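You operate a simulated robot arm through the tools that you are given. There is no shell and no other tool. Be economical: measure what you need, move in short steps, check, and stop when the job is done.

The job below is to be done with a simulated two-armed robot. You get a single attempt, and the scene is never put back.

JOB
Dose the red and grey mounted cables together, then give the drier one a second dose.
Fine: each on its own wet seat, one dose key; the one that took more goes back to its dry rest before a second, fresh key.
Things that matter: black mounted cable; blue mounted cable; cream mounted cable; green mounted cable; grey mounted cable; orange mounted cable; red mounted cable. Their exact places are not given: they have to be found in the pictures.

Only the result counts: the job must be done as asked and must still hold three seconds after the hand-in. Knocking over, shifting, dropping, spilling or breaking anything else fails it.

ROBOT AND FRAMES
Two 6-joint arms with two-finger grippers on one trunk, on a base that drives. Base frame: it is fixed to the floor where the robot stands at the start and does not move with it; the origin is under the middle of the robot, x ahead of it, y to its left, z up. Readings come in cm, degrees, newtons and seconds.
The left shoulder is at the start at [3, 17.8, 101.3], the right one opposite. With the tool pointing down near the work surface each hand reaches from about 40 to 84 cm from the robot's upright axis, wherever it stands, measured 20 degrees to its own side. Payload 2.54 kg a hand.
The tool frame of a hand sits at the grasp point between the pads (the TCP): z along the fingers, y along the line on which they close. The tips reach 3 cm beyond it. The gripper opens to 11.6 cm. The gripper's body begins 9.5 cm behind the TCP.
Orientation is that of the tool frame in the base frame, as [roll, pitch, yaw] about the fixed x, y, z axes, in that order (R = Rz(yaw) Ry(pitch) Rx(roll)). With the fingers straight down and closing along the base's y, the tool's x points along the base's -x, its y along +y and its z along -z.

CONTROLS
- The arms move only by the tool arm_command. It takes "left_moves", "right_moves" or both (then of equal length, played together; a hand with none holds still); each is one flat list of numbers, 7 for each row, row after row: the shift along the tool's x, y, z in units of 150 mm (1.0 is 150 mm), then the turn, a rotation vector about the tool's x, y, z in units of 60 degrees (1.0 is 60 degrees), then the finger opening in cm, from 0 to 11.6. In form: [dx, dy, dz, wx, wy, wz, fingers, dx, dy, dz, wx, wy, wz, fingers, ...]. A call has 1 to 10 rows; each row is the pose to reach, as a shift and turn from the pose commanded when the call began, along the tool's axes at that moment. A call with a number of a shift or a turn outside -1 to 1 is refused whole. Each row takes 0.2 s and may step no farther than 5 cm and 8.6 degrees from the row before; otherwise, or with a gripper value out of range, the whole call is refused. A pose out of reach is approached as far as the arm can. The call stops where the force on the tool passes 50 N (or 10 N more than at its start, if that is more) or the arm is blocked; 0.2 s more then pass. The fingers move at their own pace (about 15.3 cm/s each) and stop on an object; they squeeze with about 44 N. The grip force told is the motor's: it shows also when the fingers shut on nothing. Time passes only in rows, and 0.2 s behind the last, so rows that repeat a pose let the fingers close. The reply holds the time, the measured pose of the TCP, the force on the tool along the base axes, the opening and the grip force, in the units named above and with some noise, with the torque about the TCP (base axes, N m) and any sound that the robot's microphone picked up.
- Cameras (640 x 400 px; columns grow to the right, rows downward): "scene" is now at [2.96, -4.22, 175.64]; the picture's right is [-0.63, -0.78, 0.00], its down [-0.60, 0.48, -0.63] and it looks along [0.49, -0.40, -0.77] (base axes); focal length 270 px, centre (320, 200). "left" rides on the left gripper at [6.9, 1.5, -12.2] in its tool frame; the picture's right is [-0.21, 0.98, 0.00], its down [-0.83, -0.18, -0.53] and it looks along [-0.52, -0.11, 0.85] (tool axes); focal length 251 px, centre (320, 200). "right" rides on the right gripper at [6.9, -1.5, -12.2] in its tool frame; the picture's right is [0.21, 0.98, 0.00], its down [-0.83, 0.18, -0.53] and it looks along [-0.52, 0.11, 0.85] (tool axes); focal length 251 px, centre (320, 200).
- capture(camera): a new picture of that camera. The clock stands still meanwhile.
- slide_trunk(by): slides the trunk up (or, below 0, down) by that many cm; the arms and the scene camera ride with it, the base frame stays. It gives what a move gives, with no picture.
- drive_base(legs): drives the robot by 1 to 6 legs, each [ahead, left, turn to the left] in cm, cm and degrees, along the robot's own axes; the way and the turn of a leg run together, so that a leg with both is an arc; at most 150 cm and 180 degrees a leg. The arms and the cameras ride along, it lands a little off, and it stops where it bumps. It gives what a move gives.
- pan_tilt(pan, tilt): turns the head with the scene camera to pan (to the left, within 143 degrees either way) and tilt (down, from -29 to 69), counted from straight ahead of the robot. It gives what a move gives.
- measure_at(camera, pixels): for up to 12 pixels [column, row] of the newest picture of that camera ("zoom" is the newest enlarged one), the place [x, y, z] in the base frame of the surface seen there, good to about 0.2 cm, but the place of the scene camera against the robot may be out by one fixed shift of up to 2.5 cm in any direction. The clock stands still meanwhile.
- enlarge(camera, box): a new picture of the part [left, top, right, bottom] of that camera's present view, enlarged. The clock stands still meanwhile.
- close_job(): hands the job in; it is judged then, once.

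Keep the steps short. Do not move on a guess: measure, check each grasp and each placing, and mend mistakes. In all there are 80 turns and 78 pictures (those below and enlarged ones count). Leave the grippers open and the arms clear of the work at the hand-in unless told otherwise, and finish with a single line.

The tools are called after "Request:" as a command line: name --argument value ..., lists and objects as JSON in quotes. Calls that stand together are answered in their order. arm_command: Moves the arms, as the interface text tells. Its arguments: {"type":"object","properties":{"left_moves":{"type":"array"},"right_moves":{"type":"array"}},"required":[]} The other tools are called the same way: slide_trunk (by) slides the trunk up or down; drive_base (legs) drives the base; pan_tilt (pan, tilt) turns the head that bears the scene camera; capture (camera) takes a picture; measure_at (camera, pixels) gives the place of the surface under pixels of a picture; enlarge (camera, box) takes an enlarged picture of a part of a camera's view; close_job () hands the job in.

At the start:

```text
time_s: 0.0
left_tcp_pos: [49.36, -1.49, 111.12]
left_ee_rot: [180.0, 0.1, -179.9]
left_ft_force: [0.4, 0.0, 0.8]
left_moment: [-0.01, -0.02, 0.02]
left_width: 11.59
left_grasp_force: 0.1
right_tcp_pos: [30.31, -37.59, 111.73]
right_ee_rot: [180.0, 0.0, -180.0]
right_ft_force: [-0.6, -0.7, 1.1]
right_moment: [0.0, 0.02, 0.0]
right_width: 11.58
right_grasp_force: 0.1
trunk travel left (down, up): [-22.5, 31.5]
robot x, y, heading: [0.08, -0.05, -0.2]
head pan, tilt: [-38.8, 50.6]
```

scene: 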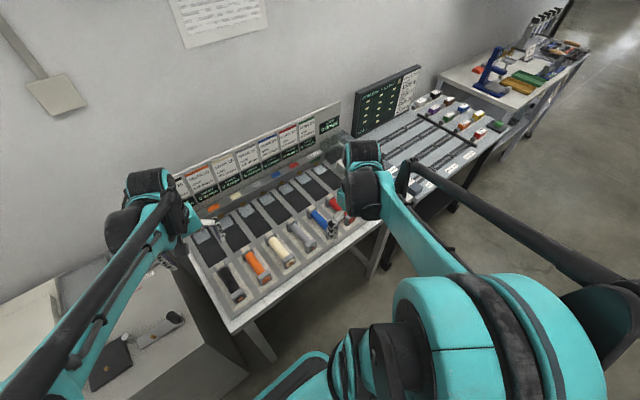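
right: 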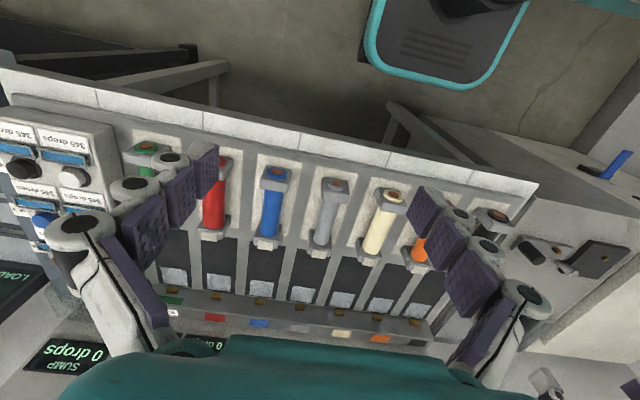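
left: 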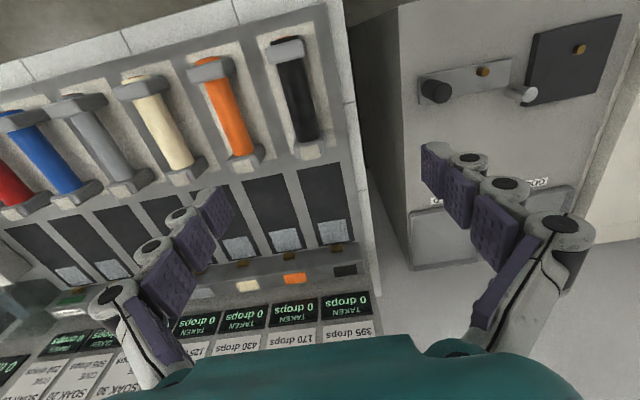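

I see a bench with seven coloured cables, a panel with placards, and a key rack to the right. I'll enlarge these areas to read the texts.

Request:
enlarge --camera "scene" --box '[160, 90, 360, 215]'

Request:
enlarge --camera "scene" --box '[340, 50, 540, 200]'

Request:
enlarge --camera "scene" --box '[160, 0, 280, 75]'

Request:
enlarge --camera "scene" --box '[180, 150, 380, 300]'

```text
3.20 times, centred on (260, 152) of scene
```

zoom: 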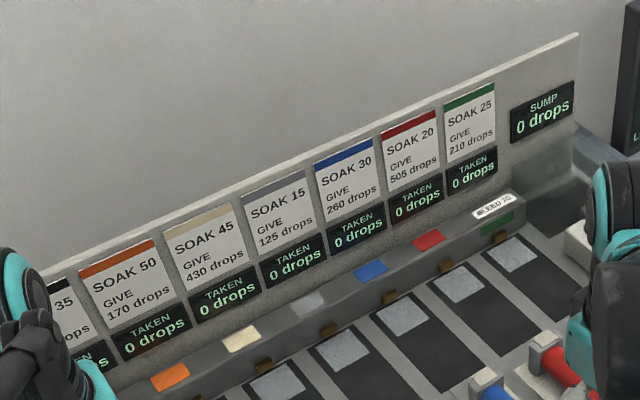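

```text
2.67 times, centred on (440, 125) of scene
```

zoom: 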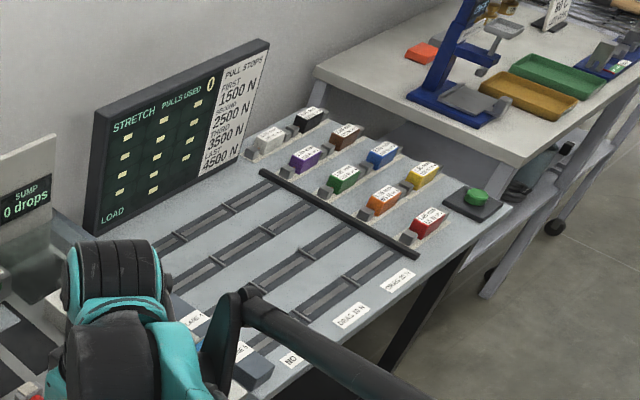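

```text
5.33 times, centred on (220, 38) of scene
```

zoom: 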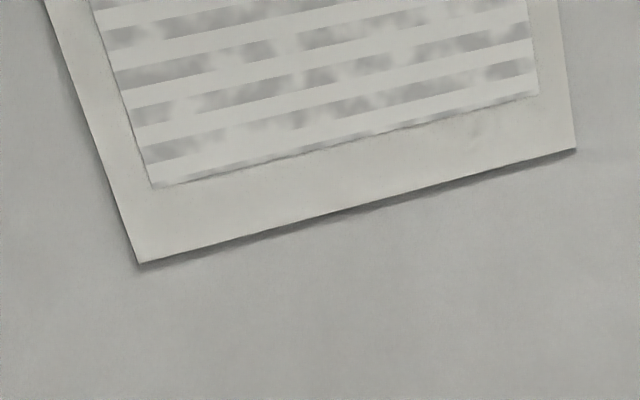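

```text
2.67 times, centred on (280, 225) of scene
```

zoom: 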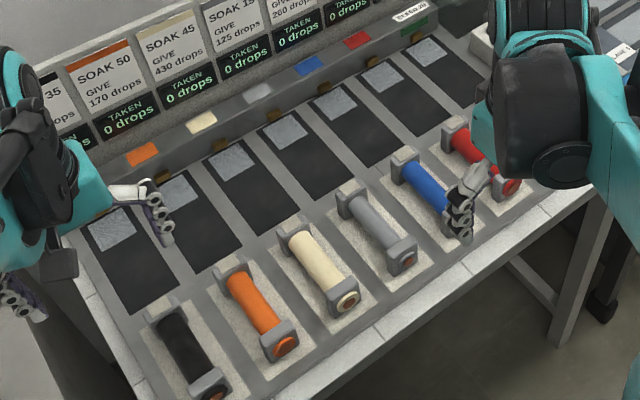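

Cables sit on light dry pads with dark wet seats behind. The keys are seen at the left in the right hand's picture. I'll enlarge there.

Request:
enlarge --camera "right" --box '[0, 90, 240, 240]'

Request:
enlarge --camera "right" --box '[0, 220, 240, 370]'

Request:
enlarge --camera "left" --box '[0, 0, 380, 260]'

```text
2.67 times, centred on (120, 165) of right
```

zoom: 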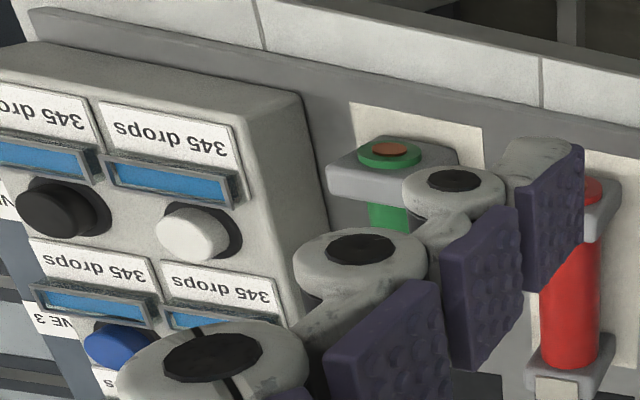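

```text
2.67 times, centred on (120, 295) of right
```

zoom: 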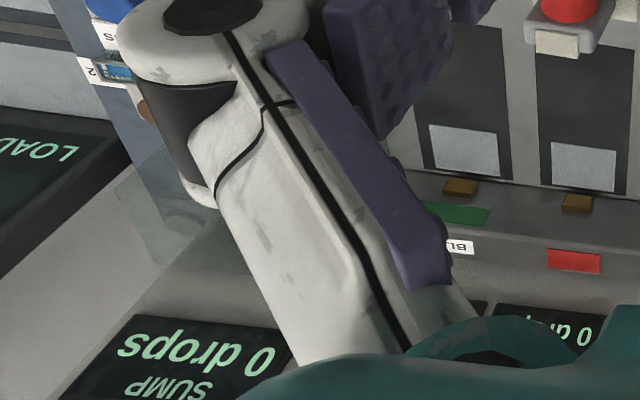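

```text
1.54 times, centred on (190, 130) of left
```

zoom: 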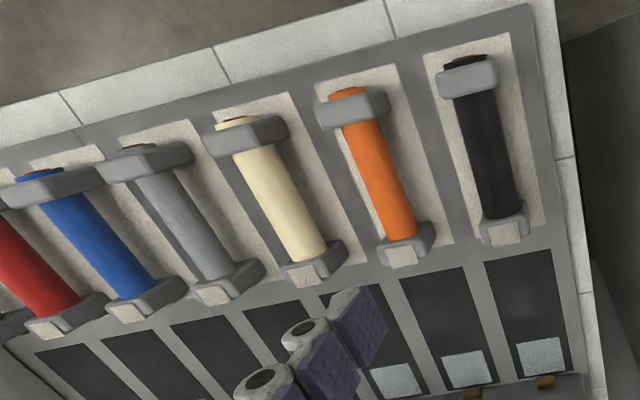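

The keys are push buttons marked 345 drops, with blue windows. I'll move the right hand aside to the right and up to see them clearly.

Request:
arm_command --right_moves '[0, -0.3, -0.1, 0, 0, 0, 11.6, 0, -0.6, -0.2, 0, 0, 0, 11.6, 0, -0.9, -0.3, 0, 0, 0, 11.6]'

Request:
capture --camera "scene"

Request:
capture --camera "right"

```text
time_s: 0.8
left_tcp_pos: [49.36, -1.6, 111.12]
left_ee_rot: [179.9, 0.1, -180.0]
left_ft_force: [0.4, -0.4, -0.6]
left_moment: [0.03, 0.01, 0.01]
left_width: 11.6
left_grasp_force: 0.0
right_tcp_pos: [30.07, -51.33, 116.21]
right_ee_rot: [179.8, -0.1, 180.0]
right_ft_force: [-0.4, -0.8, -0.3]
right_moment: [0.03, 0.02, 0.0]
right_width: 11.61
right_grasp_force: 0.1
trunk travel left (down, up): [-22.5, 31.5]
robot x, y, heading: [-0.22, -0.23, -0.1]
head pan, tilt: [-38.8, 50.6]
```

```text
67 pictures are left
```

scene: 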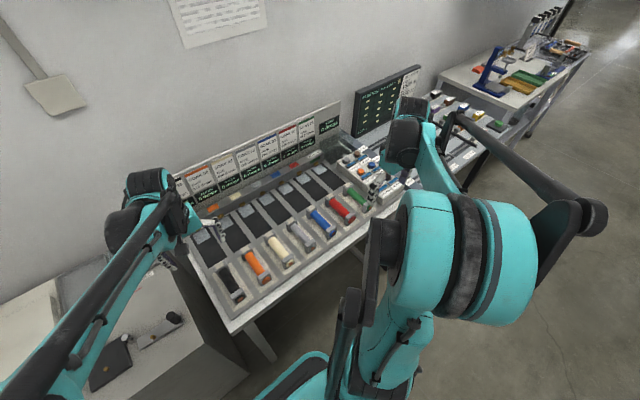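

```text
66 pictures are left
```

right: 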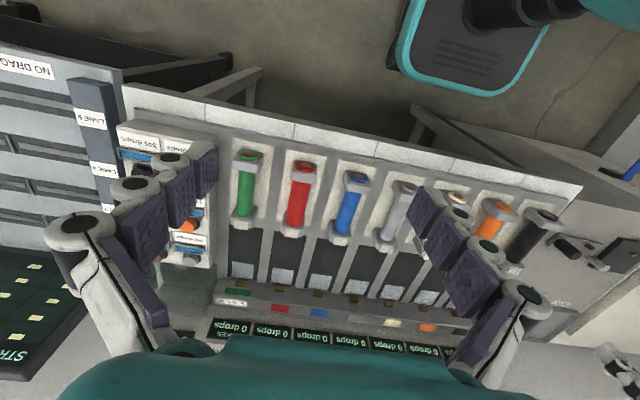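

The key block is now in view in the scene picture (340-410, 140-200). I'll enlarge it.

Request:
enlarge --camera "scene" --box '[325, 130, 421, 190]'

Request:
measure_at --camera "zoom" --pixels '[[200, 130], [240, 240], [320, 320], [380, 200]]'

Request:
measure_at --camera "scene" --pixels '[[341, 208], [301, 233], [200, 235], [244, 290], [290, 130], [335, 207], [350, 214], [303, 200], [266, 220], [318, 177]]'

```text
6.67 times, centred on (373, 160) of scene
```

zoom: 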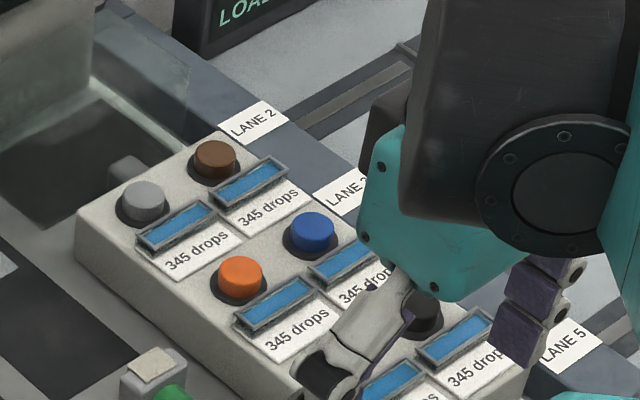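

```text
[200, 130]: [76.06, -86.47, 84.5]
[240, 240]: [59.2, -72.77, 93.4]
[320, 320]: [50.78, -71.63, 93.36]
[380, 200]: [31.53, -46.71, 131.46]
```

```text
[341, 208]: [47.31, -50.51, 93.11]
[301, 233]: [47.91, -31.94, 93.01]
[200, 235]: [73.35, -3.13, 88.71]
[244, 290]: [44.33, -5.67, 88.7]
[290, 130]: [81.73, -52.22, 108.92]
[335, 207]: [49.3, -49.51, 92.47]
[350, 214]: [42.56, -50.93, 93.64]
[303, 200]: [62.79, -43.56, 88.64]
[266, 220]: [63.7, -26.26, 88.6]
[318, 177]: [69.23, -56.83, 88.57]
```

I find lanes about 9.3 cm apart, bench top z≈88.6, cable tops ≈93, six keys of 345 drops at y≈-72. Driving right 25 cm brings everything within the right arm's reach; left hand first moves away to the left.

Request:
arm_command --left_moves '[0, 0.3, -0.1, 0, 0, 0, 11.6, 0, 0.6, -0.2, 0, 0, 0, 11.6, 0, 0.9, -0.3, 0, 0, 0, 11.6]'

Request:
drive_base --legs '[[0, -25, 0]]'

Request:
pan_tilt --pan -15 --tilt 48

Request:
capture --camera "scene"

Request:
capture --camera "right"

```text
time_s: 1.6
left_tcp_pos: [49.37, 12.29, 115.78]
left_ee_rot: [-179.9, 0.0, 179.9]
left_ft_force: [-0.3, 0.1, 0.0]
left_moment: [-0.01, 0.05, -0.01]
left_width: 11.61
left_grasp_force: 0.1
right_tcp_pos: [29.99, -51.05, 116.28]
right_ee_rot: [-179.9, 0.0, -180.0]
right_ft_force: [0.0, 0.8, -0.8]
right_moment: [-0.06, -0.01, -0.03]
right_width: 11.64
right_grasp_force: 0.1
trunk travel left (down, up): [-22.5, 31.5]
robot x, y, heading: [-0.2, -0.21, -0.1]
head pan, tilt: [-38.8, 50.6]
```

```text
time_s: 3.4
left_tcp_pos: [49.41, -12.93, 115.74]
left_ee_rot: [179.9, 0.0, -180.0]
left_ft_force: [0.0, 0.2, 0.3]
left_moment: [0.05, 0.01, 0.01]
left_width: 11.64
left_grasp_force: 0.1
right_tcp_pos: [30.11, -76.36, 116.2]
right_ee_rot: [-179.9, 0.0, -179.9]
right_ft_force: [0.1, 0.2, -0.4]
right_moment: [0.03, -0.01, 0.03]
right_width: 11.61
right_grasp_force: 0.0
trunk travel left (down, up): [-22.5, 31.5]
robot x, y, heading: [-0.34, -25.07, -0.0]
head pan, tilt: [-38.8, 50.6]
```

```text
time_s: 4.3
left_tcp_pos: [49.4, -12.92, 115.61]
left_ee_rot: [-180.0, 0.1, -180.0]
left_ft_force: [-0.7, 0.3, -0.4]
left_moment: [-0.03, 0.02, 0.0]
left_width: 11.6
left_grasp_force: 0.0
right_tcp_pos: [30.16, -76.3, 116.23]
right_ee_rot: [180.0, 0.0, 179.9]
right_ft_force: [0.8, 0.1, -0.2]
right_moment: [0.0, -0.02, 0.01]
right_width: 11.63
right_grasp_force: 0.0
trunk travel left (down, up): [-22.5, 31.5]
robot x, y, heading: [-0.11, -24.75, -0.3]
head pan, tilt: [-15.0, 48.0]
```

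```text
64 pictures are left
```

scene: 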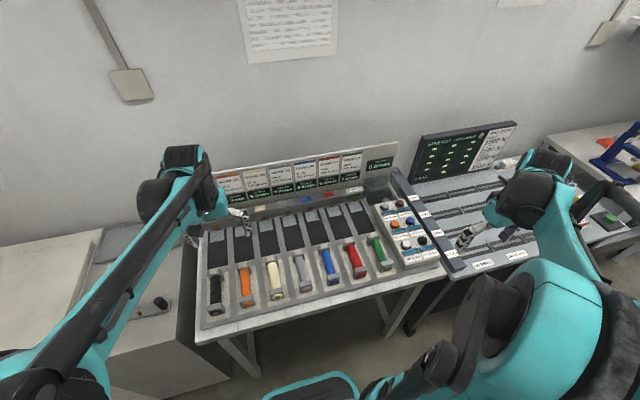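

```text
63 pictures are left
```

right: 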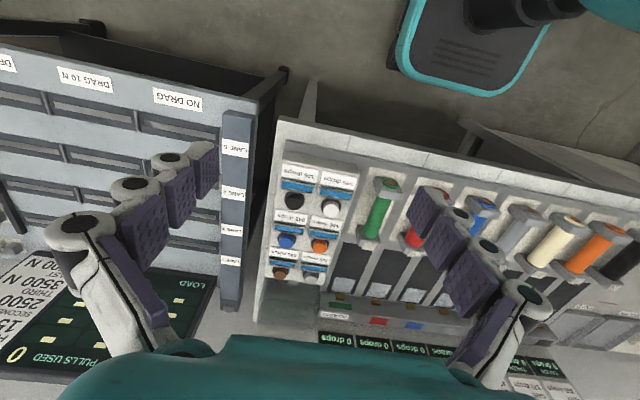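

Clear view now. I enlarge the key block, the red and grey lanes, and the panel end.

Request:
enlarge --camera "scene" --box '[362, 185, 458, 275]'

Request:
enlarge --camera "scene" --box '[280, 180, 408, 300]'

Request:
enlarge --camera "right" --box '[260, 110, 420, 330]'

```text
4.44 times, centred on (410, 230) of scene
```

zoom: 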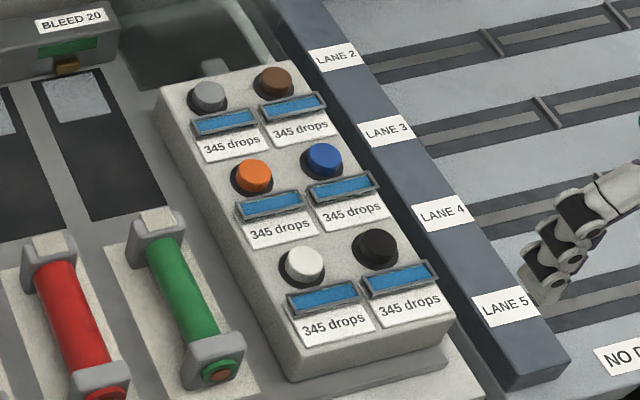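

```text
3.33 times, centred on (344, 240) of scene
```

zoom: 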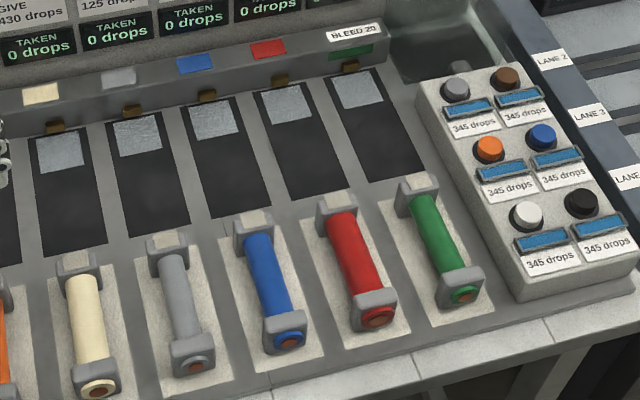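

```text
1.82 times, centred on (340, 220) of right
```

zoom: 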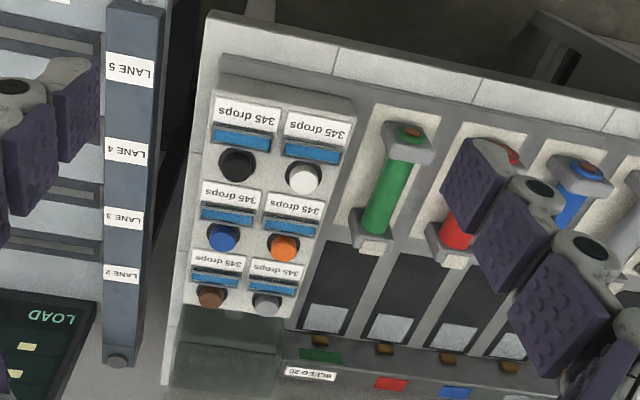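

I move the right hand left by 22 cm to look straight at the red lane with its own camera (no offset there).

Request:
arm_command --right_moves '[0, 0.33, 0, 0, 0, 0, 7, 0, 0.66, 0, 0, 0, 0, 7, 0, 0.99, 0, 0, 0, 0, 7]'

Request:
arm_command --right_moves '[0, 0.3, 0, 0, 0, 0, 7, 0, 0.5, 0, 0, 0, 0, 7, 0, 0.5, 0, 0, 0, 0, 7]'

Request:
capture --camera "right"

```text
time_s: 5.1
left_tcp_pos: [49.34, -12.81, 115.68]
left_ee_rot: [-179.9, 0.0, 179.9]
left_ft_force: [-0.3, 0.2, 0.7]
left_moment: [-0.03, -0.02, -0.01]
left_width: 11.63
left_grasp_force: 0.1
right_tcp_pos: [30.14, -61.19, 116.4]
right_ee_rot: [-179.9, 0.0, 179.9]
right_ft_force: [0.3, 0.1, -0.4]
right_moment: [-0.04, 0.01, 0.03]
right_width: 7.0
right_grasp_force: 0.0
trunk travel left (down, up): [-22.5, 31.5]
robot x, y, heading: [-0.1, -24.88, 0.1]
head pan, tilt: [-15.0, 48.0]
```

```text
time_s: 5.9
left_tcp_pos: [49.41, -12.91, 115.71]
left_ee_rot: [-180.0, 0.1, 180.0]
left_ft_force: [-0.1, -1.1, 0.6]
left_moment: [-0.04, 0.01, -0.03]
left_width: 11.6
left_grasp_force: 0.0
right_tcp_pos: [30.12, -53.75, 116.24]
right_ee_rot: [-180.0, 0.0, -179.9]
right_ft_force: [-0.3, 0.4, -0.3]
right_moment: [0.0, 0.0, -0.01]
right_width: 6.98
right_grasp_force: 0.1
trunk travel left (down, up): [-22.5, 31.5]
robot x, y, heading: [-0.03, -25.18, 0.3]
head pan, tilt: [-15.0, 48.0]
```

```text
59 pictures are left
```

right: 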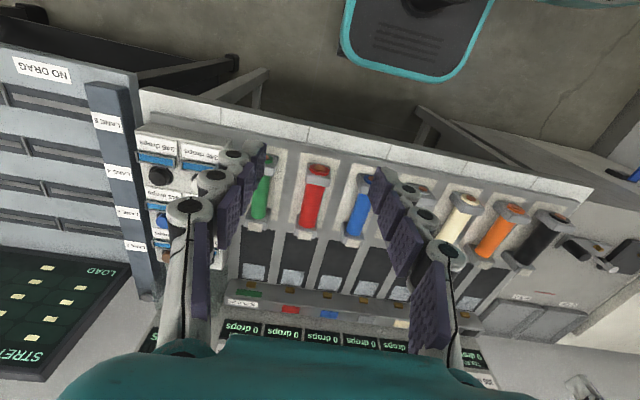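

Red lies at about (314,195). I enlarge it and measure in the enlargement next.

Request:
enlarge --camera "right" --box '[262, 150, 374, 300]'

```text
2.67 times, centred on (318, 225) of right
```

zoom: 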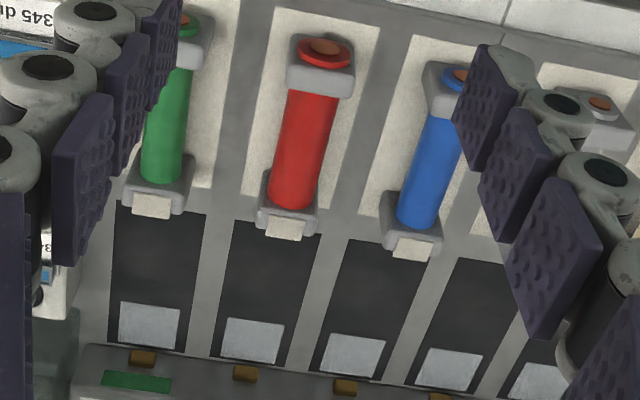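

Request:
measure_at --camera "zoom" --pixels '[[325, 45], [318, 85], [312, 110], [300, 150], [290, 190], [288, 210], [284, 232], [280, 255], [252, 340], [244, 373], [255, 230], [318, 238]]'

Request:
measure_at --camera "zoom" --pixels '[[222, 350], [285, 335], [270, 100], [380, 30], [286, 130], [328, 130], [270, 280], [150, 325], [353, 355], [143, 358], [345, 387], [262, 200]]'

```text
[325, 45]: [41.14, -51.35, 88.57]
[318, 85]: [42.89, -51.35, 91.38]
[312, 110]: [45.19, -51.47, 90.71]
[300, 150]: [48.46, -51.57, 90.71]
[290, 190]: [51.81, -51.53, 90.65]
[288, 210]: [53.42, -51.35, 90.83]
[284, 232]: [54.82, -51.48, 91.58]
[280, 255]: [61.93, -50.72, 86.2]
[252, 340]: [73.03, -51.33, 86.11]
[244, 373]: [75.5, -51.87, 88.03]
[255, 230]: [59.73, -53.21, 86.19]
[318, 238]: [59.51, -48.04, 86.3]
```

```text
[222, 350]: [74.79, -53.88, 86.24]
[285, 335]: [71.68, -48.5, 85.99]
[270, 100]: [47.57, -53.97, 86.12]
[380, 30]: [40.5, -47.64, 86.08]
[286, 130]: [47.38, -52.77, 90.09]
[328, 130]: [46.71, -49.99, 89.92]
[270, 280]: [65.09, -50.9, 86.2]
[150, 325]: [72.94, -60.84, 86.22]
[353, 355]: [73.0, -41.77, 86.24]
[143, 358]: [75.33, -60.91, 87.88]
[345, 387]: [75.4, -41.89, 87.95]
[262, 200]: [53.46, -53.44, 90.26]
```

Request:
measure_at --camera "zoom" --pixels '[[277, 12], [376, 30], [253, 178], [205, 190], [345, 232], [240, 225], [236, 216], [180, 345], [213, 355], [290, 365], [500, 235], [209, 210]]'

```text
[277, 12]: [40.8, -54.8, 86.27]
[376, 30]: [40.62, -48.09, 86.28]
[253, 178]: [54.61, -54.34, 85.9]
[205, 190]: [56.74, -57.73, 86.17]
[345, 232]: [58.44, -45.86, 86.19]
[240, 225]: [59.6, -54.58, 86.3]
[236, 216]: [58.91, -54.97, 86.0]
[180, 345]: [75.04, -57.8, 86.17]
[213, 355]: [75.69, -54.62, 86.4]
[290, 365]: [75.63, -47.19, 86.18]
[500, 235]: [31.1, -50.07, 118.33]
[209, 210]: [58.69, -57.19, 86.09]
```

In the hand camera's frame: red bar centre ≈ (48.6, -51.4), bar top 90.7, bench 86.2. Dry pad centre x≈48.7, wet seat 58.7–75.4, centre ≈67; a shift of about +18.3. I bring the right hand above red.

Request:
arm_command --right_moves '[-0.3, 0.05, 0, 0, 0, 0, 7, -0.6, 0.1, 0.1, 0, 0, 0, 7, -0.9, 0.157, 0.3, 0, 0, 0, 7, -0.95, 0.157, 0.6, 0, 0, 0, 7, -0.95, 0.157, 0.6, 0, 0, 0, 7]'

Request:
capture --camera "right"

```text
refused: row 3 steps farther than a row can; nothing moved
```

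```text
57 pictures are left
```

right: 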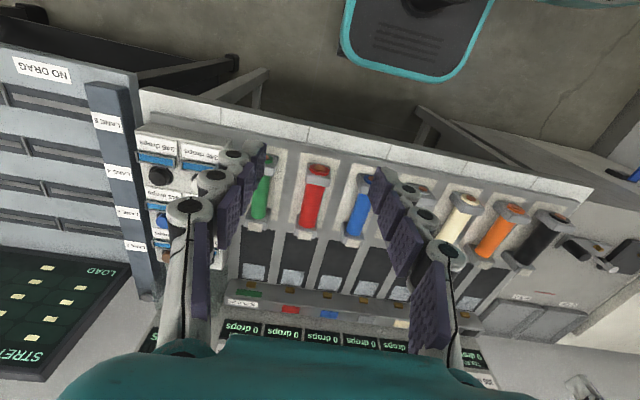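

A row was too long; I resend with smaller steps.

Request:
arm_command --right_moves '[-0.25, 0.05, 0, 0, 0, 0, 7, -0.5, 0.1, 0.1, 0, 0, 0, 7, -0.75, 0.157, 0.2, 0, 0, 0, 7, -0.95, 0.157, 0.4, 0, 0, 0, 7, -0.95, 0.157, 0.6, 0, 0, 0, 7, -0.95, 0.157, 0.6, 0, 0, 0, 7]'

Request:
capture --camera "right"

```text
time_s: 7.3
left_tcp_pos: [49.41, -12.9, 115.65]
left_ee_rot: [180.0, 0.0, -180.0]
left_ft_force: [-0.1, 0.2, 0.6]
left_moment: [-0.03, -0.05, -0.04]
left_width: 11.6
left_grasp_force: 0.0
right_tcp_pos: [44.5, -51.29, 107.13]
right_ee_rot: [180.0, 0.0, -180.0]
right_ft_force: [-0.5, 0.7, -0.1]
right_moment: [-0.01, 0.01, -0.02]
right_width: 6.99
right_grasp_force: 0.0
trunk travel left (down, up): [-22.5, 31.5]
robot x, y, heading: [0.13, -24.85, 0.0]
head pan, tilt: [-15.0, 48.0]
```

```text
56 pictures are left
```

right: 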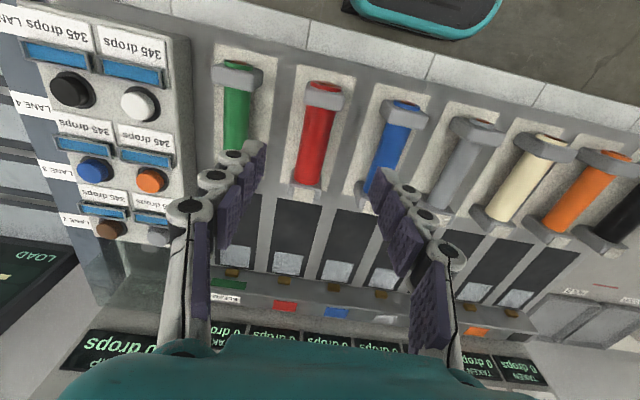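

I measure red, grey and the keys from this nearer view.

Request:
measure_at --camera "right" --pixels '[[322, 97], [317, 120], [312, 150], [308, 175], [306, 196], [475, 128], [467, 155], [452, 180], [440, 208], [140, 103], [153, 180], [90, 170]]'

Request:
measure_at --camera "right" --pixels '[[297, 140], [330, 140], [452, 165], [480, 165], [285, 265], [383, 278], [280, 285], [305, 100], [342, 102], [457, 130], [500, 136], [410, 240]]'

```text
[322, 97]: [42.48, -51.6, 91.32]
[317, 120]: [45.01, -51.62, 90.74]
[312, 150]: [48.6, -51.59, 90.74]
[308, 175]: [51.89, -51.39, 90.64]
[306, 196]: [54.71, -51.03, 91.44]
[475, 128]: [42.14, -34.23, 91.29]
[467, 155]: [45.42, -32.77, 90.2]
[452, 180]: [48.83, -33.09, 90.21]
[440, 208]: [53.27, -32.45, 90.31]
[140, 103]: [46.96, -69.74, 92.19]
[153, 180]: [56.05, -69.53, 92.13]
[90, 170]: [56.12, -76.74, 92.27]
```

```text
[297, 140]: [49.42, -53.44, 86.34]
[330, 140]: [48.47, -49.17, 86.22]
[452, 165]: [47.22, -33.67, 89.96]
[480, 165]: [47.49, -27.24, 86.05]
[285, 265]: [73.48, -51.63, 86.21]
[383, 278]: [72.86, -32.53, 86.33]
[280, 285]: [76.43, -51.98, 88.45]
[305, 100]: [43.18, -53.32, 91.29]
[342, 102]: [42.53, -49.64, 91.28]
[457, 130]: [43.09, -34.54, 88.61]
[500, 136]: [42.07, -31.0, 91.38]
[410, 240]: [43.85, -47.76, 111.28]
```

Red centre is (48.7, -51.5). I go above and descend to z≈93.6, then to 89.8, close, watching force.

Request:
arm_command --right_moves '[-0.28, -0.013, 0, 0, 0, 0, 7, -0.28, -0.013, 0.3, 0, 0, 0, 7, -0.28, -0.013, 0.6, 0, 0, 0, 7, -0.28, -0.013, 0.8, 0, 0, 0, 7, -0.28, -0.013, 0.9, 0, 0, 0, 7, -0.28, -0.013, 0.9, 0, 0, 0, 7]'

Request:
capture --camera "right"

```text
time_s: 8.7
left_tcp_pos: [49.38, -13.12, 115.72]
left_ee_rot: [179.9, 0.0, -179.9]
left_ft_force: [-0.1, -0.6, 0.4]
left_moment: [0.02, -0.01, 0.02]
left_width: 11.59
left_grasp_force: 0.2
right_tcp_pos: [48.56, -51.74, 93.64]
right_ee_rot: [-180.0, -0.1, 180.0]
right_ft_force: [0.1, -0.4, -0.1]
right_moment: [-0.01, 0.02, 0.04]
right_width: 7.0
right_grasp_force: 0.0
trunk travel left (down, up): [-22.5, 31.5]
robot x, y, heading: [0.23, -25.11, 0.1]
head pan, tilt: [-15.0, 48.0]
```

```text
55 pictures are left
```

right: 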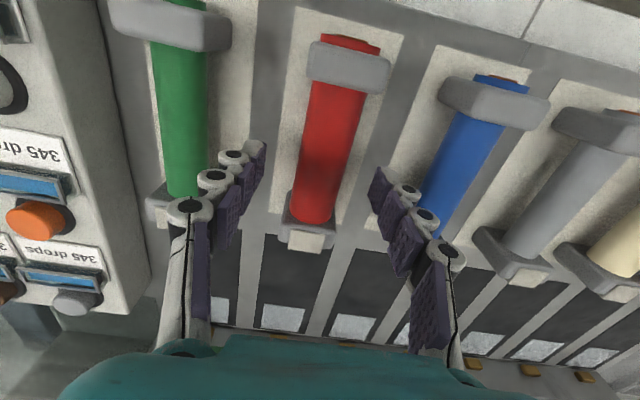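

Fingers straddle red with clearance. Down 3.9 cm and close.

Request:
arm_command --right_moves '[0, 0.013, 0.15, 0, 0, 0, 7, 0, 0.013, 0.25, 0, 0, 0, 7, 0, 0.013, 0.25, 0, 0, 0, 4, 0, 0.013, 0.25, 0, 0, 0, 1, 0, 0.013, 0.25, 0, 0, 0, 1]'

Request:
capture --camera "right"

```text
time_s: 9.9
left_tcp_pos: [49.41, -12.97, 115.71]
left_ee_rot: [179.9, 0.0, 180.0]
left_ft_force: [-0.1, -0.6, 0.1]
left_moment: [0.01, -0.01, -0.07]
left_width: 11.6
left_grasp_force: 0.1
right_tcp_pos: [48.53, -51.38, 89.92]
right_ee_rot: [-180.0, -0.1, -180.0]
right_ft_force: [0.0, -0.1, 0.7]
right_moment: [-0.03, 0.03, 0.25]
right_width: 3.22
right_grasp_force: 44.0
trunk travel left (down, up): [-22.5, 31.5]
robot x, y, heading: [-0.0, -24.75, -0.0]
head pan, tilt: [-15.0, 48.0]
```

```text
54 pictures are left
```

right: 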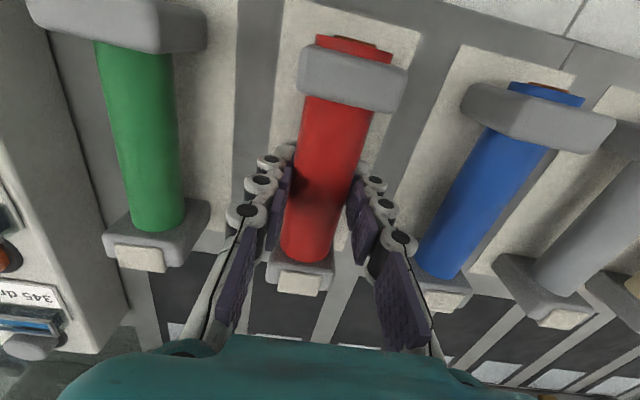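

Red gripped (width 3.22). Lift 5 cm and carry forward 14.7 cm, then check.

Request:
arm_command --right_moves '[0, 0, -0.15, 0, 0, 0, 1, 0, 0, -0.33, 0, 0, 0, 1, -0.2, 0, -0.33, 0, 0, 0, 1, -0.4, 0, -0.33, 0, 0, 0, 1, -0.6, 0, -0.33, 0, 0, 0, 1, -0.8, 0, -0.33, 0, 0, 0, 1, -0.98, 0, -0.33, 0, 0, 0, 1, -0.98, 0, -0.33, 0, 0, 0, 1]'

Request:
capture --camera "right"

Request:
enlarge --camera "scene" --box '[270, 170, 420, 290]'

```text
time_s: 11.7
left_tcp_pos: [49.36, -12.85, 115.77]
left_ee_rot: [179.9, 0.0, -179.9]
left_ft_force: [-0.6, 0.0, -0.1]
left_moment: [-0.01, 0.02, -0.01]
left_width: 11.59
left_grasp_force: 0.1
right_tcp_pos: [63.41, -51.54, 95.05]
right_ee_rot: [180.0, 0.0, 179.9]
right_ft_force: [-0.5, -0.5, -1.4]
right_moment: [-0.02, 0.0, 0.22]
right_width: 3.24
right_grasp_force: 43.9
trunk travel left (down, up): [-22.5, 31.5]
robot x, y, heading: [0.07, -24.84, -0.2]
head pan, tilt: [-15.0, 48.0]
```

```text
53 pictures are left
```

right: 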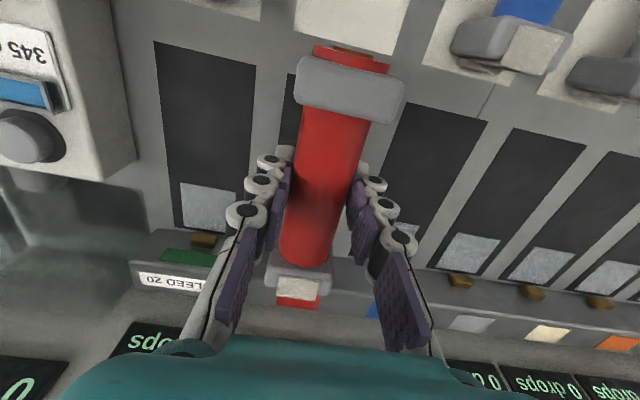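

```text
3.33 times, centred on (345, 230) of scene
```

zoom: 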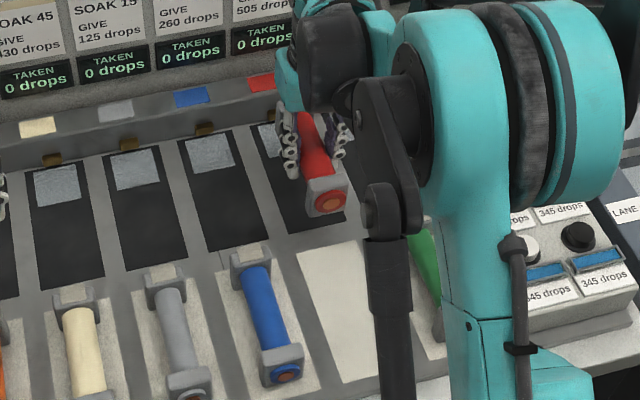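

Forward 3.5 cm more and lower gently onto the wet seat.

Request:
arm_command --right_moves '[-0.12, 0.01, 0, 0, 0, 0, 1, -0.233, 0.015, 0, 0, 0, 0, 1, -0.233, 0.015, 0.15, 0, 0, 0, 1, -0.233, 0.015, 0.28, 0, 0, 0, 1, -0.233, 0.015, 0.33, 0, 0, 0, 1, -0.233, 0.015, 0.34, 0, 0, 0, 1]'

Request:
capture --camera "right"

```text
time_s: 13.1
left_tcp_pos: [49.38, -12.97, 115.63]
left_ee_rot: [180.0, 0.0, -180.0]
left_ft_force: [-0.2, 0.0, 0.1]
left_moment: [-0.01, -0.01, 0.01]
left_width: 11.6
left_grasp_force: 0.0
right_tcp_pos: [66.68, -51.36, 89.89]
right_ee_rot: [180.0, 0.0, 179.9]
right_ft_force: [2.0, 0.3, 10.6]
right_moment: [-0.3, -0.03, -0.27]
right_width: 3.23
right_grasp_force: 44.0
trunk travel left (down, up): [-22.5, 31.5]
robot x, y, heading: [-0.29, -25.06, -0.1]
head pan, tilt: [-15.0, 48.0]
```

```text
51 pictures are left
```

right: 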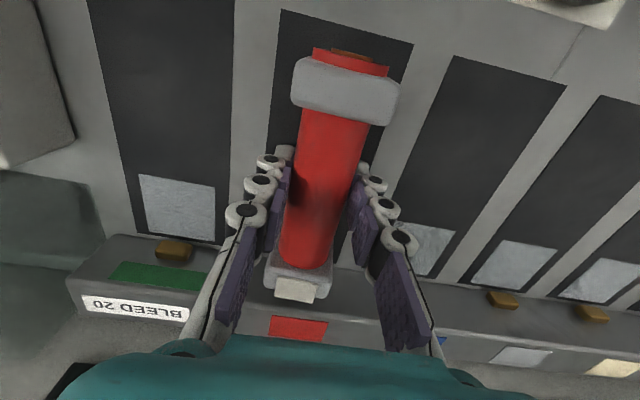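

Contact force 10 N up: it rests on the seat. Release and rise.

Request:
arm_command --right_moves '[0, 0, 0, 0, 0, 0, 4, 0, 0, 0, 0, 0, 0, 6.5, 0, 0, -0.1, 0, 0, 0, 6.5, 0, 0, -0.4, 0, 0, 0, 6.5, 0.1, 0, -0.7, 0, 0, 0, 6.5, 0.4, 0, -0.8, 0, 0, 0, 6.5, 0.7, 0, -0.85, 0, 0, 0, 6.5, 0.7, 0, -0.85, 0, 0, 0, 6.5]'

Request:
capture --camera "right"

```text
time_s: 14.9
left_tcp_pos: [49.55, -13.04, 115.7]
left_ee_rot: [179.9, 0.1, 179.9]
left_ft_force: [0.0, 0.4, 0.5]
left_moment: [0.02, 0.05, 0.03]
left_width: 11.61
left_grasp_force: 0.2
right_tcp_pos: [56.43, -51.27, 102.54]
right_ee_rot: [180.0, -0.1, -180.0]
right_ft_force: [1.1, 0.1, 0.2]
right_moment: [0.0, 0.03, -0.02]
right_width: 6.52
right_grasp_force: 0.0
trunk travel left (down, up): [-22.5, 31.5]
robot x, y, heading: [0.11, -24.95, 0.2]
head pan, tilt: [-15.0, 48.0]
```

```text
50 pictures are left
```

right: 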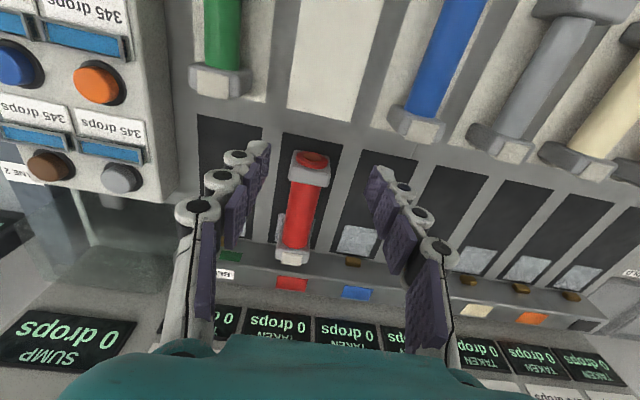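

Request:
enlarge --camera "right" --box '[230, 120, 390, 280]'

Request:
measure_at --camera "right" --pixels '[[310, 175], [305, 195], [300, 215], [295, 235], [292, 245], [291, 257], [285, 136], [348, 153], [466, 113], [518, 128], [531, 105], [550, 70]]'

```text
2.50 times, centred on (310, 200) of right
```

zoom: 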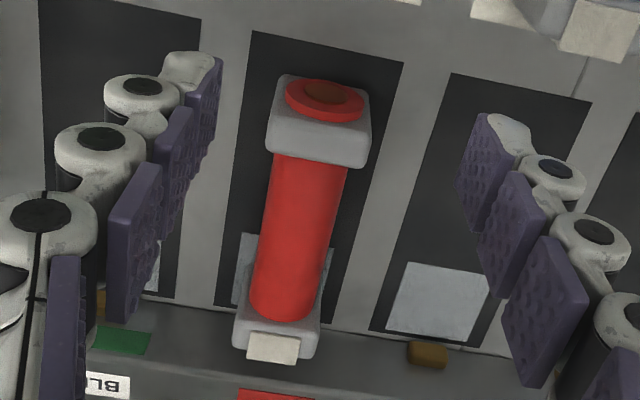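

```text
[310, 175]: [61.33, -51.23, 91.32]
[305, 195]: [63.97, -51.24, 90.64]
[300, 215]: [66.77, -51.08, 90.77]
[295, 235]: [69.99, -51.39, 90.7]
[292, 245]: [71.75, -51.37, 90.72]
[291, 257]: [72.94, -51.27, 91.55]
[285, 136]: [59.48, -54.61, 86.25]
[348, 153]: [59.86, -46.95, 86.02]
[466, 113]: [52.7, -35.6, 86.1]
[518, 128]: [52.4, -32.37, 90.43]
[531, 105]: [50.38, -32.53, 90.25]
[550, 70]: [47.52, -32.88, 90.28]
```

Red sits straight and centred on its seat (y -51.25, x 60.5–74). Next, grey: move to above (48.5, -32.5).

Request:
arm_command --right_moves '[0.2, 0.24, 0, 0, 0, 0, 7, 0.4, 0.48, 0, 0, 0, 0, 7, 0.53, 0.75, 0, 0, 0, 0, 7, 0.53, 0.99, 0, 0, 0, 0, 7]'

Request:
arm_command --right_moves '[0, 0.26, 0.1, 0, 0, 0, 7, 0, 0.26, 0.1, 0, 0, 0, 7]'

Request:
capture --camera "right"

```text
time_s: 15.9
left_tcp_pos: [49.51, -12.84, 115.65]
left_ee_rot: [180.0, 0.1, 179.9]
left_ft_force: [0.0, -0.2, -0.1]
left_moment: [0.0, -0.01, 0.0]
left_width: 11.6
left_grasp_force: 0.1
right_tcp_pos: [48.52, -36.21, 102.66]
right_ee_rot: [179.9, 0.1, 179.9]
right_ft_force: [-0.5, 0.7, 0.3]
right_moment: [-0.01, 0.04, 0.02]
right_width: 6.99
right_grasp_force: 0.0
trunk travel left (down, up): [-22.5, 31.5]
robot x, y, heading: [-0.09, -25.04, 0.1]
head pan, tilt: [-15.0, 48.0]
```

```text
time_s: 16.5
left_tcp_pos: [49.38, -13.15, 115.72]
left_ee_rot: [180.0, 0.0, 179.9]
left_ft_force: [-0.8, 0.3, -0.6]
left_moment: [0.05, 0.04, 0.0]
left_width: 11.61
left_grasp_force: 0.1
right_tcp_pos: [48.25, -32.49, 101.11]
right_ee_rot: [179.9, 0.0, 179.9]
right_ft_force: [-0.9, 0.0, 0.2]
right_moment: [0.07, -0.03, -0.02]
right_width: 6.99
right_grasp_force: 0.1
trunk travel left (down, up): [-22.5, 31.5]
robot x, y, heading: [0.16, -24.86, 0.1]
head pan, tilt: [-15.0, 48.0]
```

```text
48 pictures are left
```

right: 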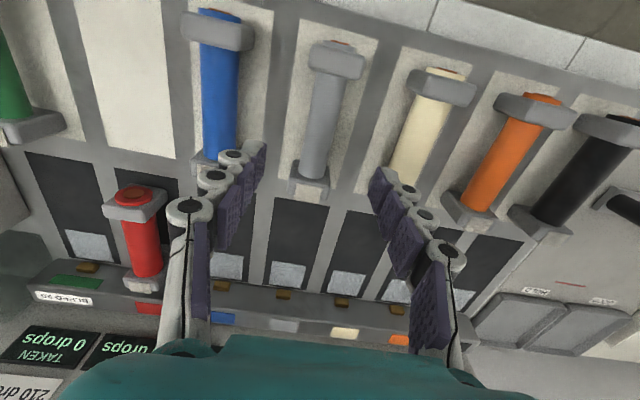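

Request:
measure_at --camera "right" --pixels '[[336, 60], [327, 90], [323, 110], [319, 140], [316, 165], [312, 185], [303, 125], [345, 115], [289, 272], [275, 200], [325, 207]]'

```text
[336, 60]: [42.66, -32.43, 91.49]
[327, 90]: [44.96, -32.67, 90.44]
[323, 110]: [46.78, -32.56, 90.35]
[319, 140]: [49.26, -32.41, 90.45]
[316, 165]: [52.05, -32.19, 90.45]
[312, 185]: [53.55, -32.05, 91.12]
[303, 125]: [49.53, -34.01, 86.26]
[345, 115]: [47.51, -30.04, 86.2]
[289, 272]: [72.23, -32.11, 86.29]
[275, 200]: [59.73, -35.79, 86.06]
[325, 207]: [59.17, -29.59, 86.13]
```

Grey centre (48.6, -32.4). Descend to z 89.8 and close.

Request:
arm_command --right_moves '[-0.02, 0, 0.2, 0, 0, 0, 7, -0.02, 0, 0.4, 0, 0, 0, 7, -0.02, 0, 0.6, 0, 0, 0, 7, -0.02, 0, 0.75, 0, 0, 0, 7, -0.02, 0, 0.75, 0, 0, 0, 4, -0.02, 0, 0.75, 0, 0, 0, 1, -0.02, 0, 0.75, 0, 0, 0, 1]'

Request:
capture --camera "right"

```text
time_s: 18.1
left_tcp_pos: [49.45, -12.84, 115.7]
left_ee_rot: [-180.0, 0.0, -180.0]
left_ft_force: [0.0, 0.0, -0.6]
left_moment: [-0.02, -0.01, 0.0]
left_width: 11.6
left_grasp_force: 0.1
right_tcp_pos: [48.72, -32.43, 89.7]
right_ee_rot: [-180.0, -0.1, 179.9]
right_ft_force: [-0.2, -1.0, 0.3]
right_moment: [0.01, 0.0, 0.37]
right_width: 2.42
right_grasp_force: 44.4
trunk travel left (down, up): [-22.5, 31.5]
robot x, y, heading: [-0.29, -25.27, -0.1]
head pan, tilt: [-15.0, 48.0]
```

```text
47 pictures are left
```

right: 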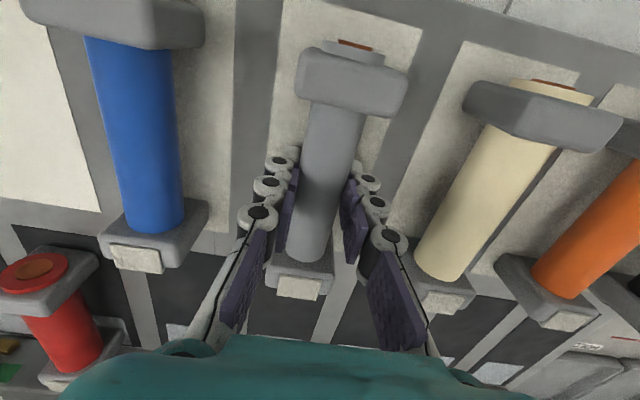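

Grey gripped (width 2.42). Lift and carry forward.

Request:
arm_command --right_moves '[0, 0, -0.15, 0, 0, 0, 1, 0, 0, -0.33, 0, 0, 0, 1, -0.2, 0, -0.33, 0, 0, 0, 1, -0.4, 0, -0.33, 0, 0, 0, 1, -0.6, 0, -0.33, 0, 0, 0, 1, -0.8, 0, -0.33, 0, 0, 0, 1, -0.98, 0, -0.33, 0, 0, 0, 1, -0.98, 0, -0.33, 0, 0, 0, 1]'

Request:
capture --camera "right"

```text
time_s: 19.9
left_tcp_pos: [49.27, -12.85, 115.76]
left_ee_rot: [180.0, 0.0, 180.0]
left_ft_force: [-0.1, 0.8, 0.6]
left_moment: [-0.01, -0.03, 0.03]
left_width: 11.59
left_grasp_force: 0.1
right_tcp_pos: [63.31, -32.65, 94.77]
right_ee_rot: [-180.0, 0.0, -180.0]
right_ft_force: [0.6, 0.1, -2.5]
right_moment: [0.0, -0.02, 0.03]
right_width: 2.57
right_grasp_force: 44.1
trunk travel left (down, up): [-22.5, 31.5]
robot x, y, heading: [0.4, -25.12, -0.3]
head pan, tilt: [-15.0, 48.0]
```

```text
46 pictures are left
```

right: 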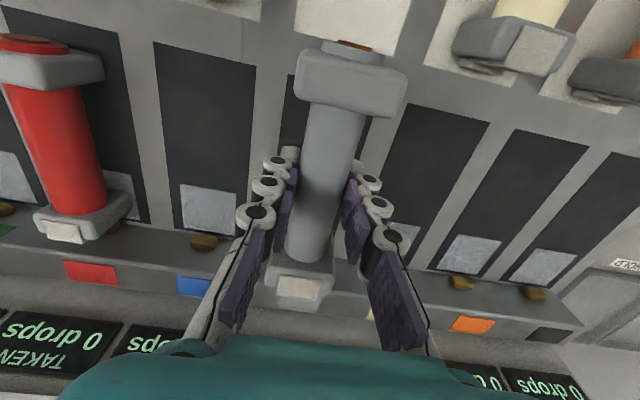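

Request:
arm_command --right_moves '[-0.12, 0.01, 0, 0, 0, 0, 1, -0.235, 0.015, 0, 0, 0, 0, 1, -0.235, 0.015, 0.15, 0, 0, 0, 1, -0.235, 0.015, 0.28, 0, 0, 0, 1, -0.235, 0.015, 0.33, 0, 0, 0, 1, -0.235, 0.015, 0.34, 0, 0, 0, 1]'

Request:
capture --camera "right"

```text
time_s: 21.3
left_tcp_pos: [49.4, -12.85, 115.72]
left_ee_rot: [-179.9, 0.0, -179.9]
left_ft_force: [0.4, -0.2, -0.2]
left_moment: [0.0, 0.01, -0.03]
left_width: 11.61
left_grasp_force: 0.0
right_tcp_pos: [66.94, -32.37, 89.7]
right_ee_rot: [179.9, 0.0, 180.0]
right_ft_force: [1.0, 0.6, 4.8]
right_moment: [0.02, -0.41, 0.07]
right_width: 2.56
right_grasp_force: 44.4
trunk travel left (down, up): [-22.5, 31.5]
robot x, y, heading: [-0.21, -25.11, 0.0]
head pan, tilt: [-15.0, 48.0]
```

```text
45 pictures are left
```

right: 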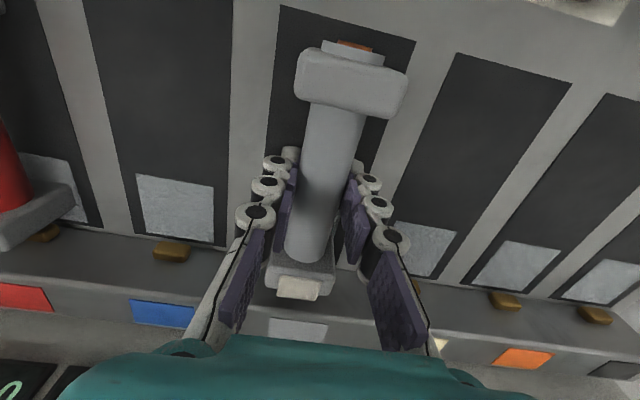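

Grey is down on its seat. Release and rise, then look.

Request:
arm_command --right_moves '[0, 0, 0, 0, 0, 0, 4, 0, 0, 0, 0, 0, 0, 6.5, 0, 0, -0.1, 0, 0, 0, 6.5, 0, 0, -0.4, 0, 0, 0, 6.5, 0.1, 0, -0.7, 0, 0, 0, 6.5, 0.4, 0, -0.8, 0, 0, 0, 6.5, 0.7, 0, -0.85, 0, 0, 0, 6.5, 0.7, 0, -0.85, 0, 0, 0, 6.5]'

Request:
capture --camera "right"

```text
time_s: 23.1
left_tcp_pos: [49.54, -12.87, 115.61]
left_ee_rot: [180.0, -0.1, 180.0]
left_ft_force: [0.6, 0.5, 0.3]
left_moment: [0.0, 0.04, 0.01]
left_width: 11.6
left_grasp_force: 0.1
right_tcp_pos: [56.48, -32.27, 102.28]
right_ee_rot: [180.0, -0.1, -179.9]
right_ft_force: [-0.5, 0.2, -0.1]
right_moment: [0.04, 0.02, 0.02]
right_width: 6.53
right_grasp_force: 0.1
trunk travel left (down, up): [-22.5, 31.5]
robot x, y, heading: [-0.07, -25.14, -0.2]
head pan, tilt: [-15.0, 48.0]
```

```text
44 pictures are left
```

right: 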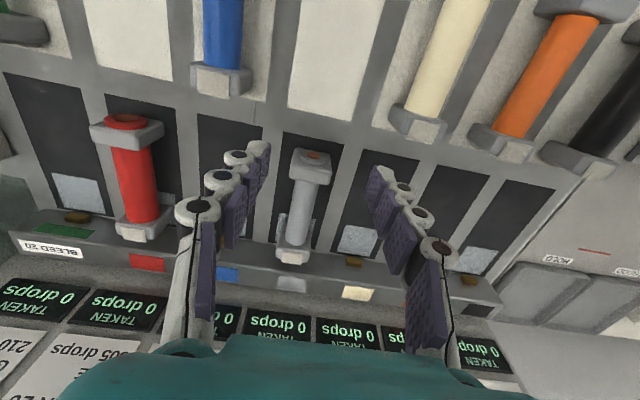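

Both are seated, displays at 0. Now to the white key at about (47.0, -69.7, top 92.2) with closed fingers.

Request:
arm_command --right_moves '[0.1, -0.25, 0, 0, 0, 0, 3, 0.2, -0.5, 0, 0, 0, 0, 0, 0.3, -0.75, 0, 0, 0, 0, 0, 0.4, -1, 0, 0, 0, 0, 0]'

Request:
arm_command --right_moves '[0.1, -0.25, 0, 0, 0, 0, 0, 0.2, -0.5, 0, 0, 0, 0, 0, 0.2, -0.75, 0, 0, 0, 0, 0, 0.2, -1, 0, 0, 0, 0, 0]'

Request:
arm_command --right_moves '[0, -0.25, 0, 0, 0, 0, 0, 0, -0.5, 0, 0, 0, 0, 0, 0, -0.5, 0, 0, 0, 0, 0]'

Request:
capture --camera "right"

```text
time_s: 24.1
left_tcp_pos: [49.29, -13.0, 115.66]
left_ee_rot: [180.0, 0.1, 180.0]
left_ft_force: [-0.1, -1.1, 0.4]
left_moment: [0.04, 0.04, -0.01]
left_width: 11.56
left_grasp_force: 0.0
right_tcp_pos: [50.31, -47.52, 102.42]
right_ee_rot: [-179.9, 0.0, -180.0]
right_ft_force: [-0.2, -0.6, -0.4]
right_moment: [0.01, -0.02, 0.0]
right_width: 0.0
right_grasp_force: 28.8
trunk travel left (down, up): [-22.5, 31.5]
robot x, y, heading: [0.34, -25.18, 0.1]
head pan, tilt: [-15.0, 48.0]
```

```text
time_s: 25.1
left_tcp_pos: [49.47, -12.9, 115.73]
left_ee_rot: [180.0, 0.1, 180.0]
left_ft_force: [0.0, -0.3, -0.3]
left_moment: [-0.01, 0.0, -0.01]
left_width: 11.61
left_grasp_force: 0.0
right_tcp_pos: [47.42, -62.45, 102.4]
right_ee_rot: [-179.9, 0.0, -180.0]
right_ft_force: [0.5, -0.6, 0.3]
right_moment: [0.02, 0.03, 0.0]
right_width: 0.0
right_grasp_force: 28.2
trunk travel left (down, up): [-22.5, 31.5]
robot x, y, heading: [-0.08, -24.94, -0.1]
head pan, tilt: [-15.0, 48.0]
```

```text
time_s: 25.9
left_tcp_pos: [49.47, -12.91, 115.67]
left_ee_rot: [-180.0, 0.0, 179.9]
left_ft_force: [-0.9, -0.5, -0.1]
left_moment: [-0.01, -0.01, 0.0]
left_width: 11.6
left_grasp_force: 0.0
right_tcp_pos: [47.45, -69.77, 102.42]
right_ee_rot: [-180.0, 0.0, -180.0]
right_ft_force: [-0.2, 0.6, 0.4]
right_moment: [0.0, 0.0, -0.02]
right_width: 0.0
right_grasp_force: 28.5
trunk travel left (down, up): [-22.5, 31.5]
robot x, y, heading: [-0.02, -24.95, -0.0]
head pan, tilt: [-15.0, 48.0]
```

```text
43 pictures are left
```

right: 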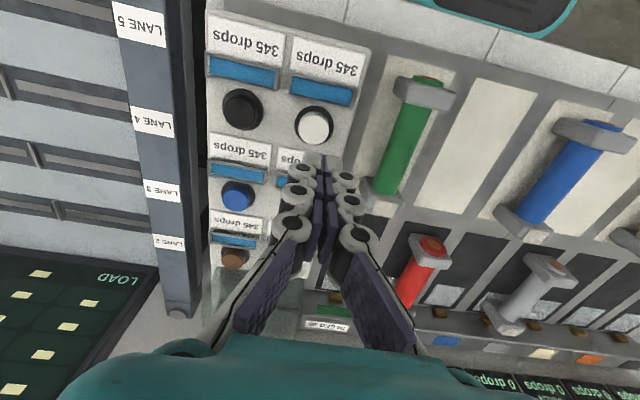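

Request:
measure_at --camera "right" --pixels '[[312, 120], [305, 118], [322, 120], [313, 113], [313, 132], [312, 143], [238, 105], [238, 192], [322, 90]]'

```text
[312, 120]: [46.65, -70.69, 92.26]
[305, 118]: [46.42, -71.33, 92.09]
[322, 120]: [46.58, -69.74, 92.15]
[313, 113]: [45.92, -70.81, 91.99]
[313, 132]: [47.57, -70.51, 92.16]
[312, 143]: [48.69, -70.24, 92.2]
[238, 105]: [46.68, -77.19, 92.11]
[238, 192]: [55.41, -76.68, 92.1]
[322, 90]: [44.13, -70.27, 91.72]
```

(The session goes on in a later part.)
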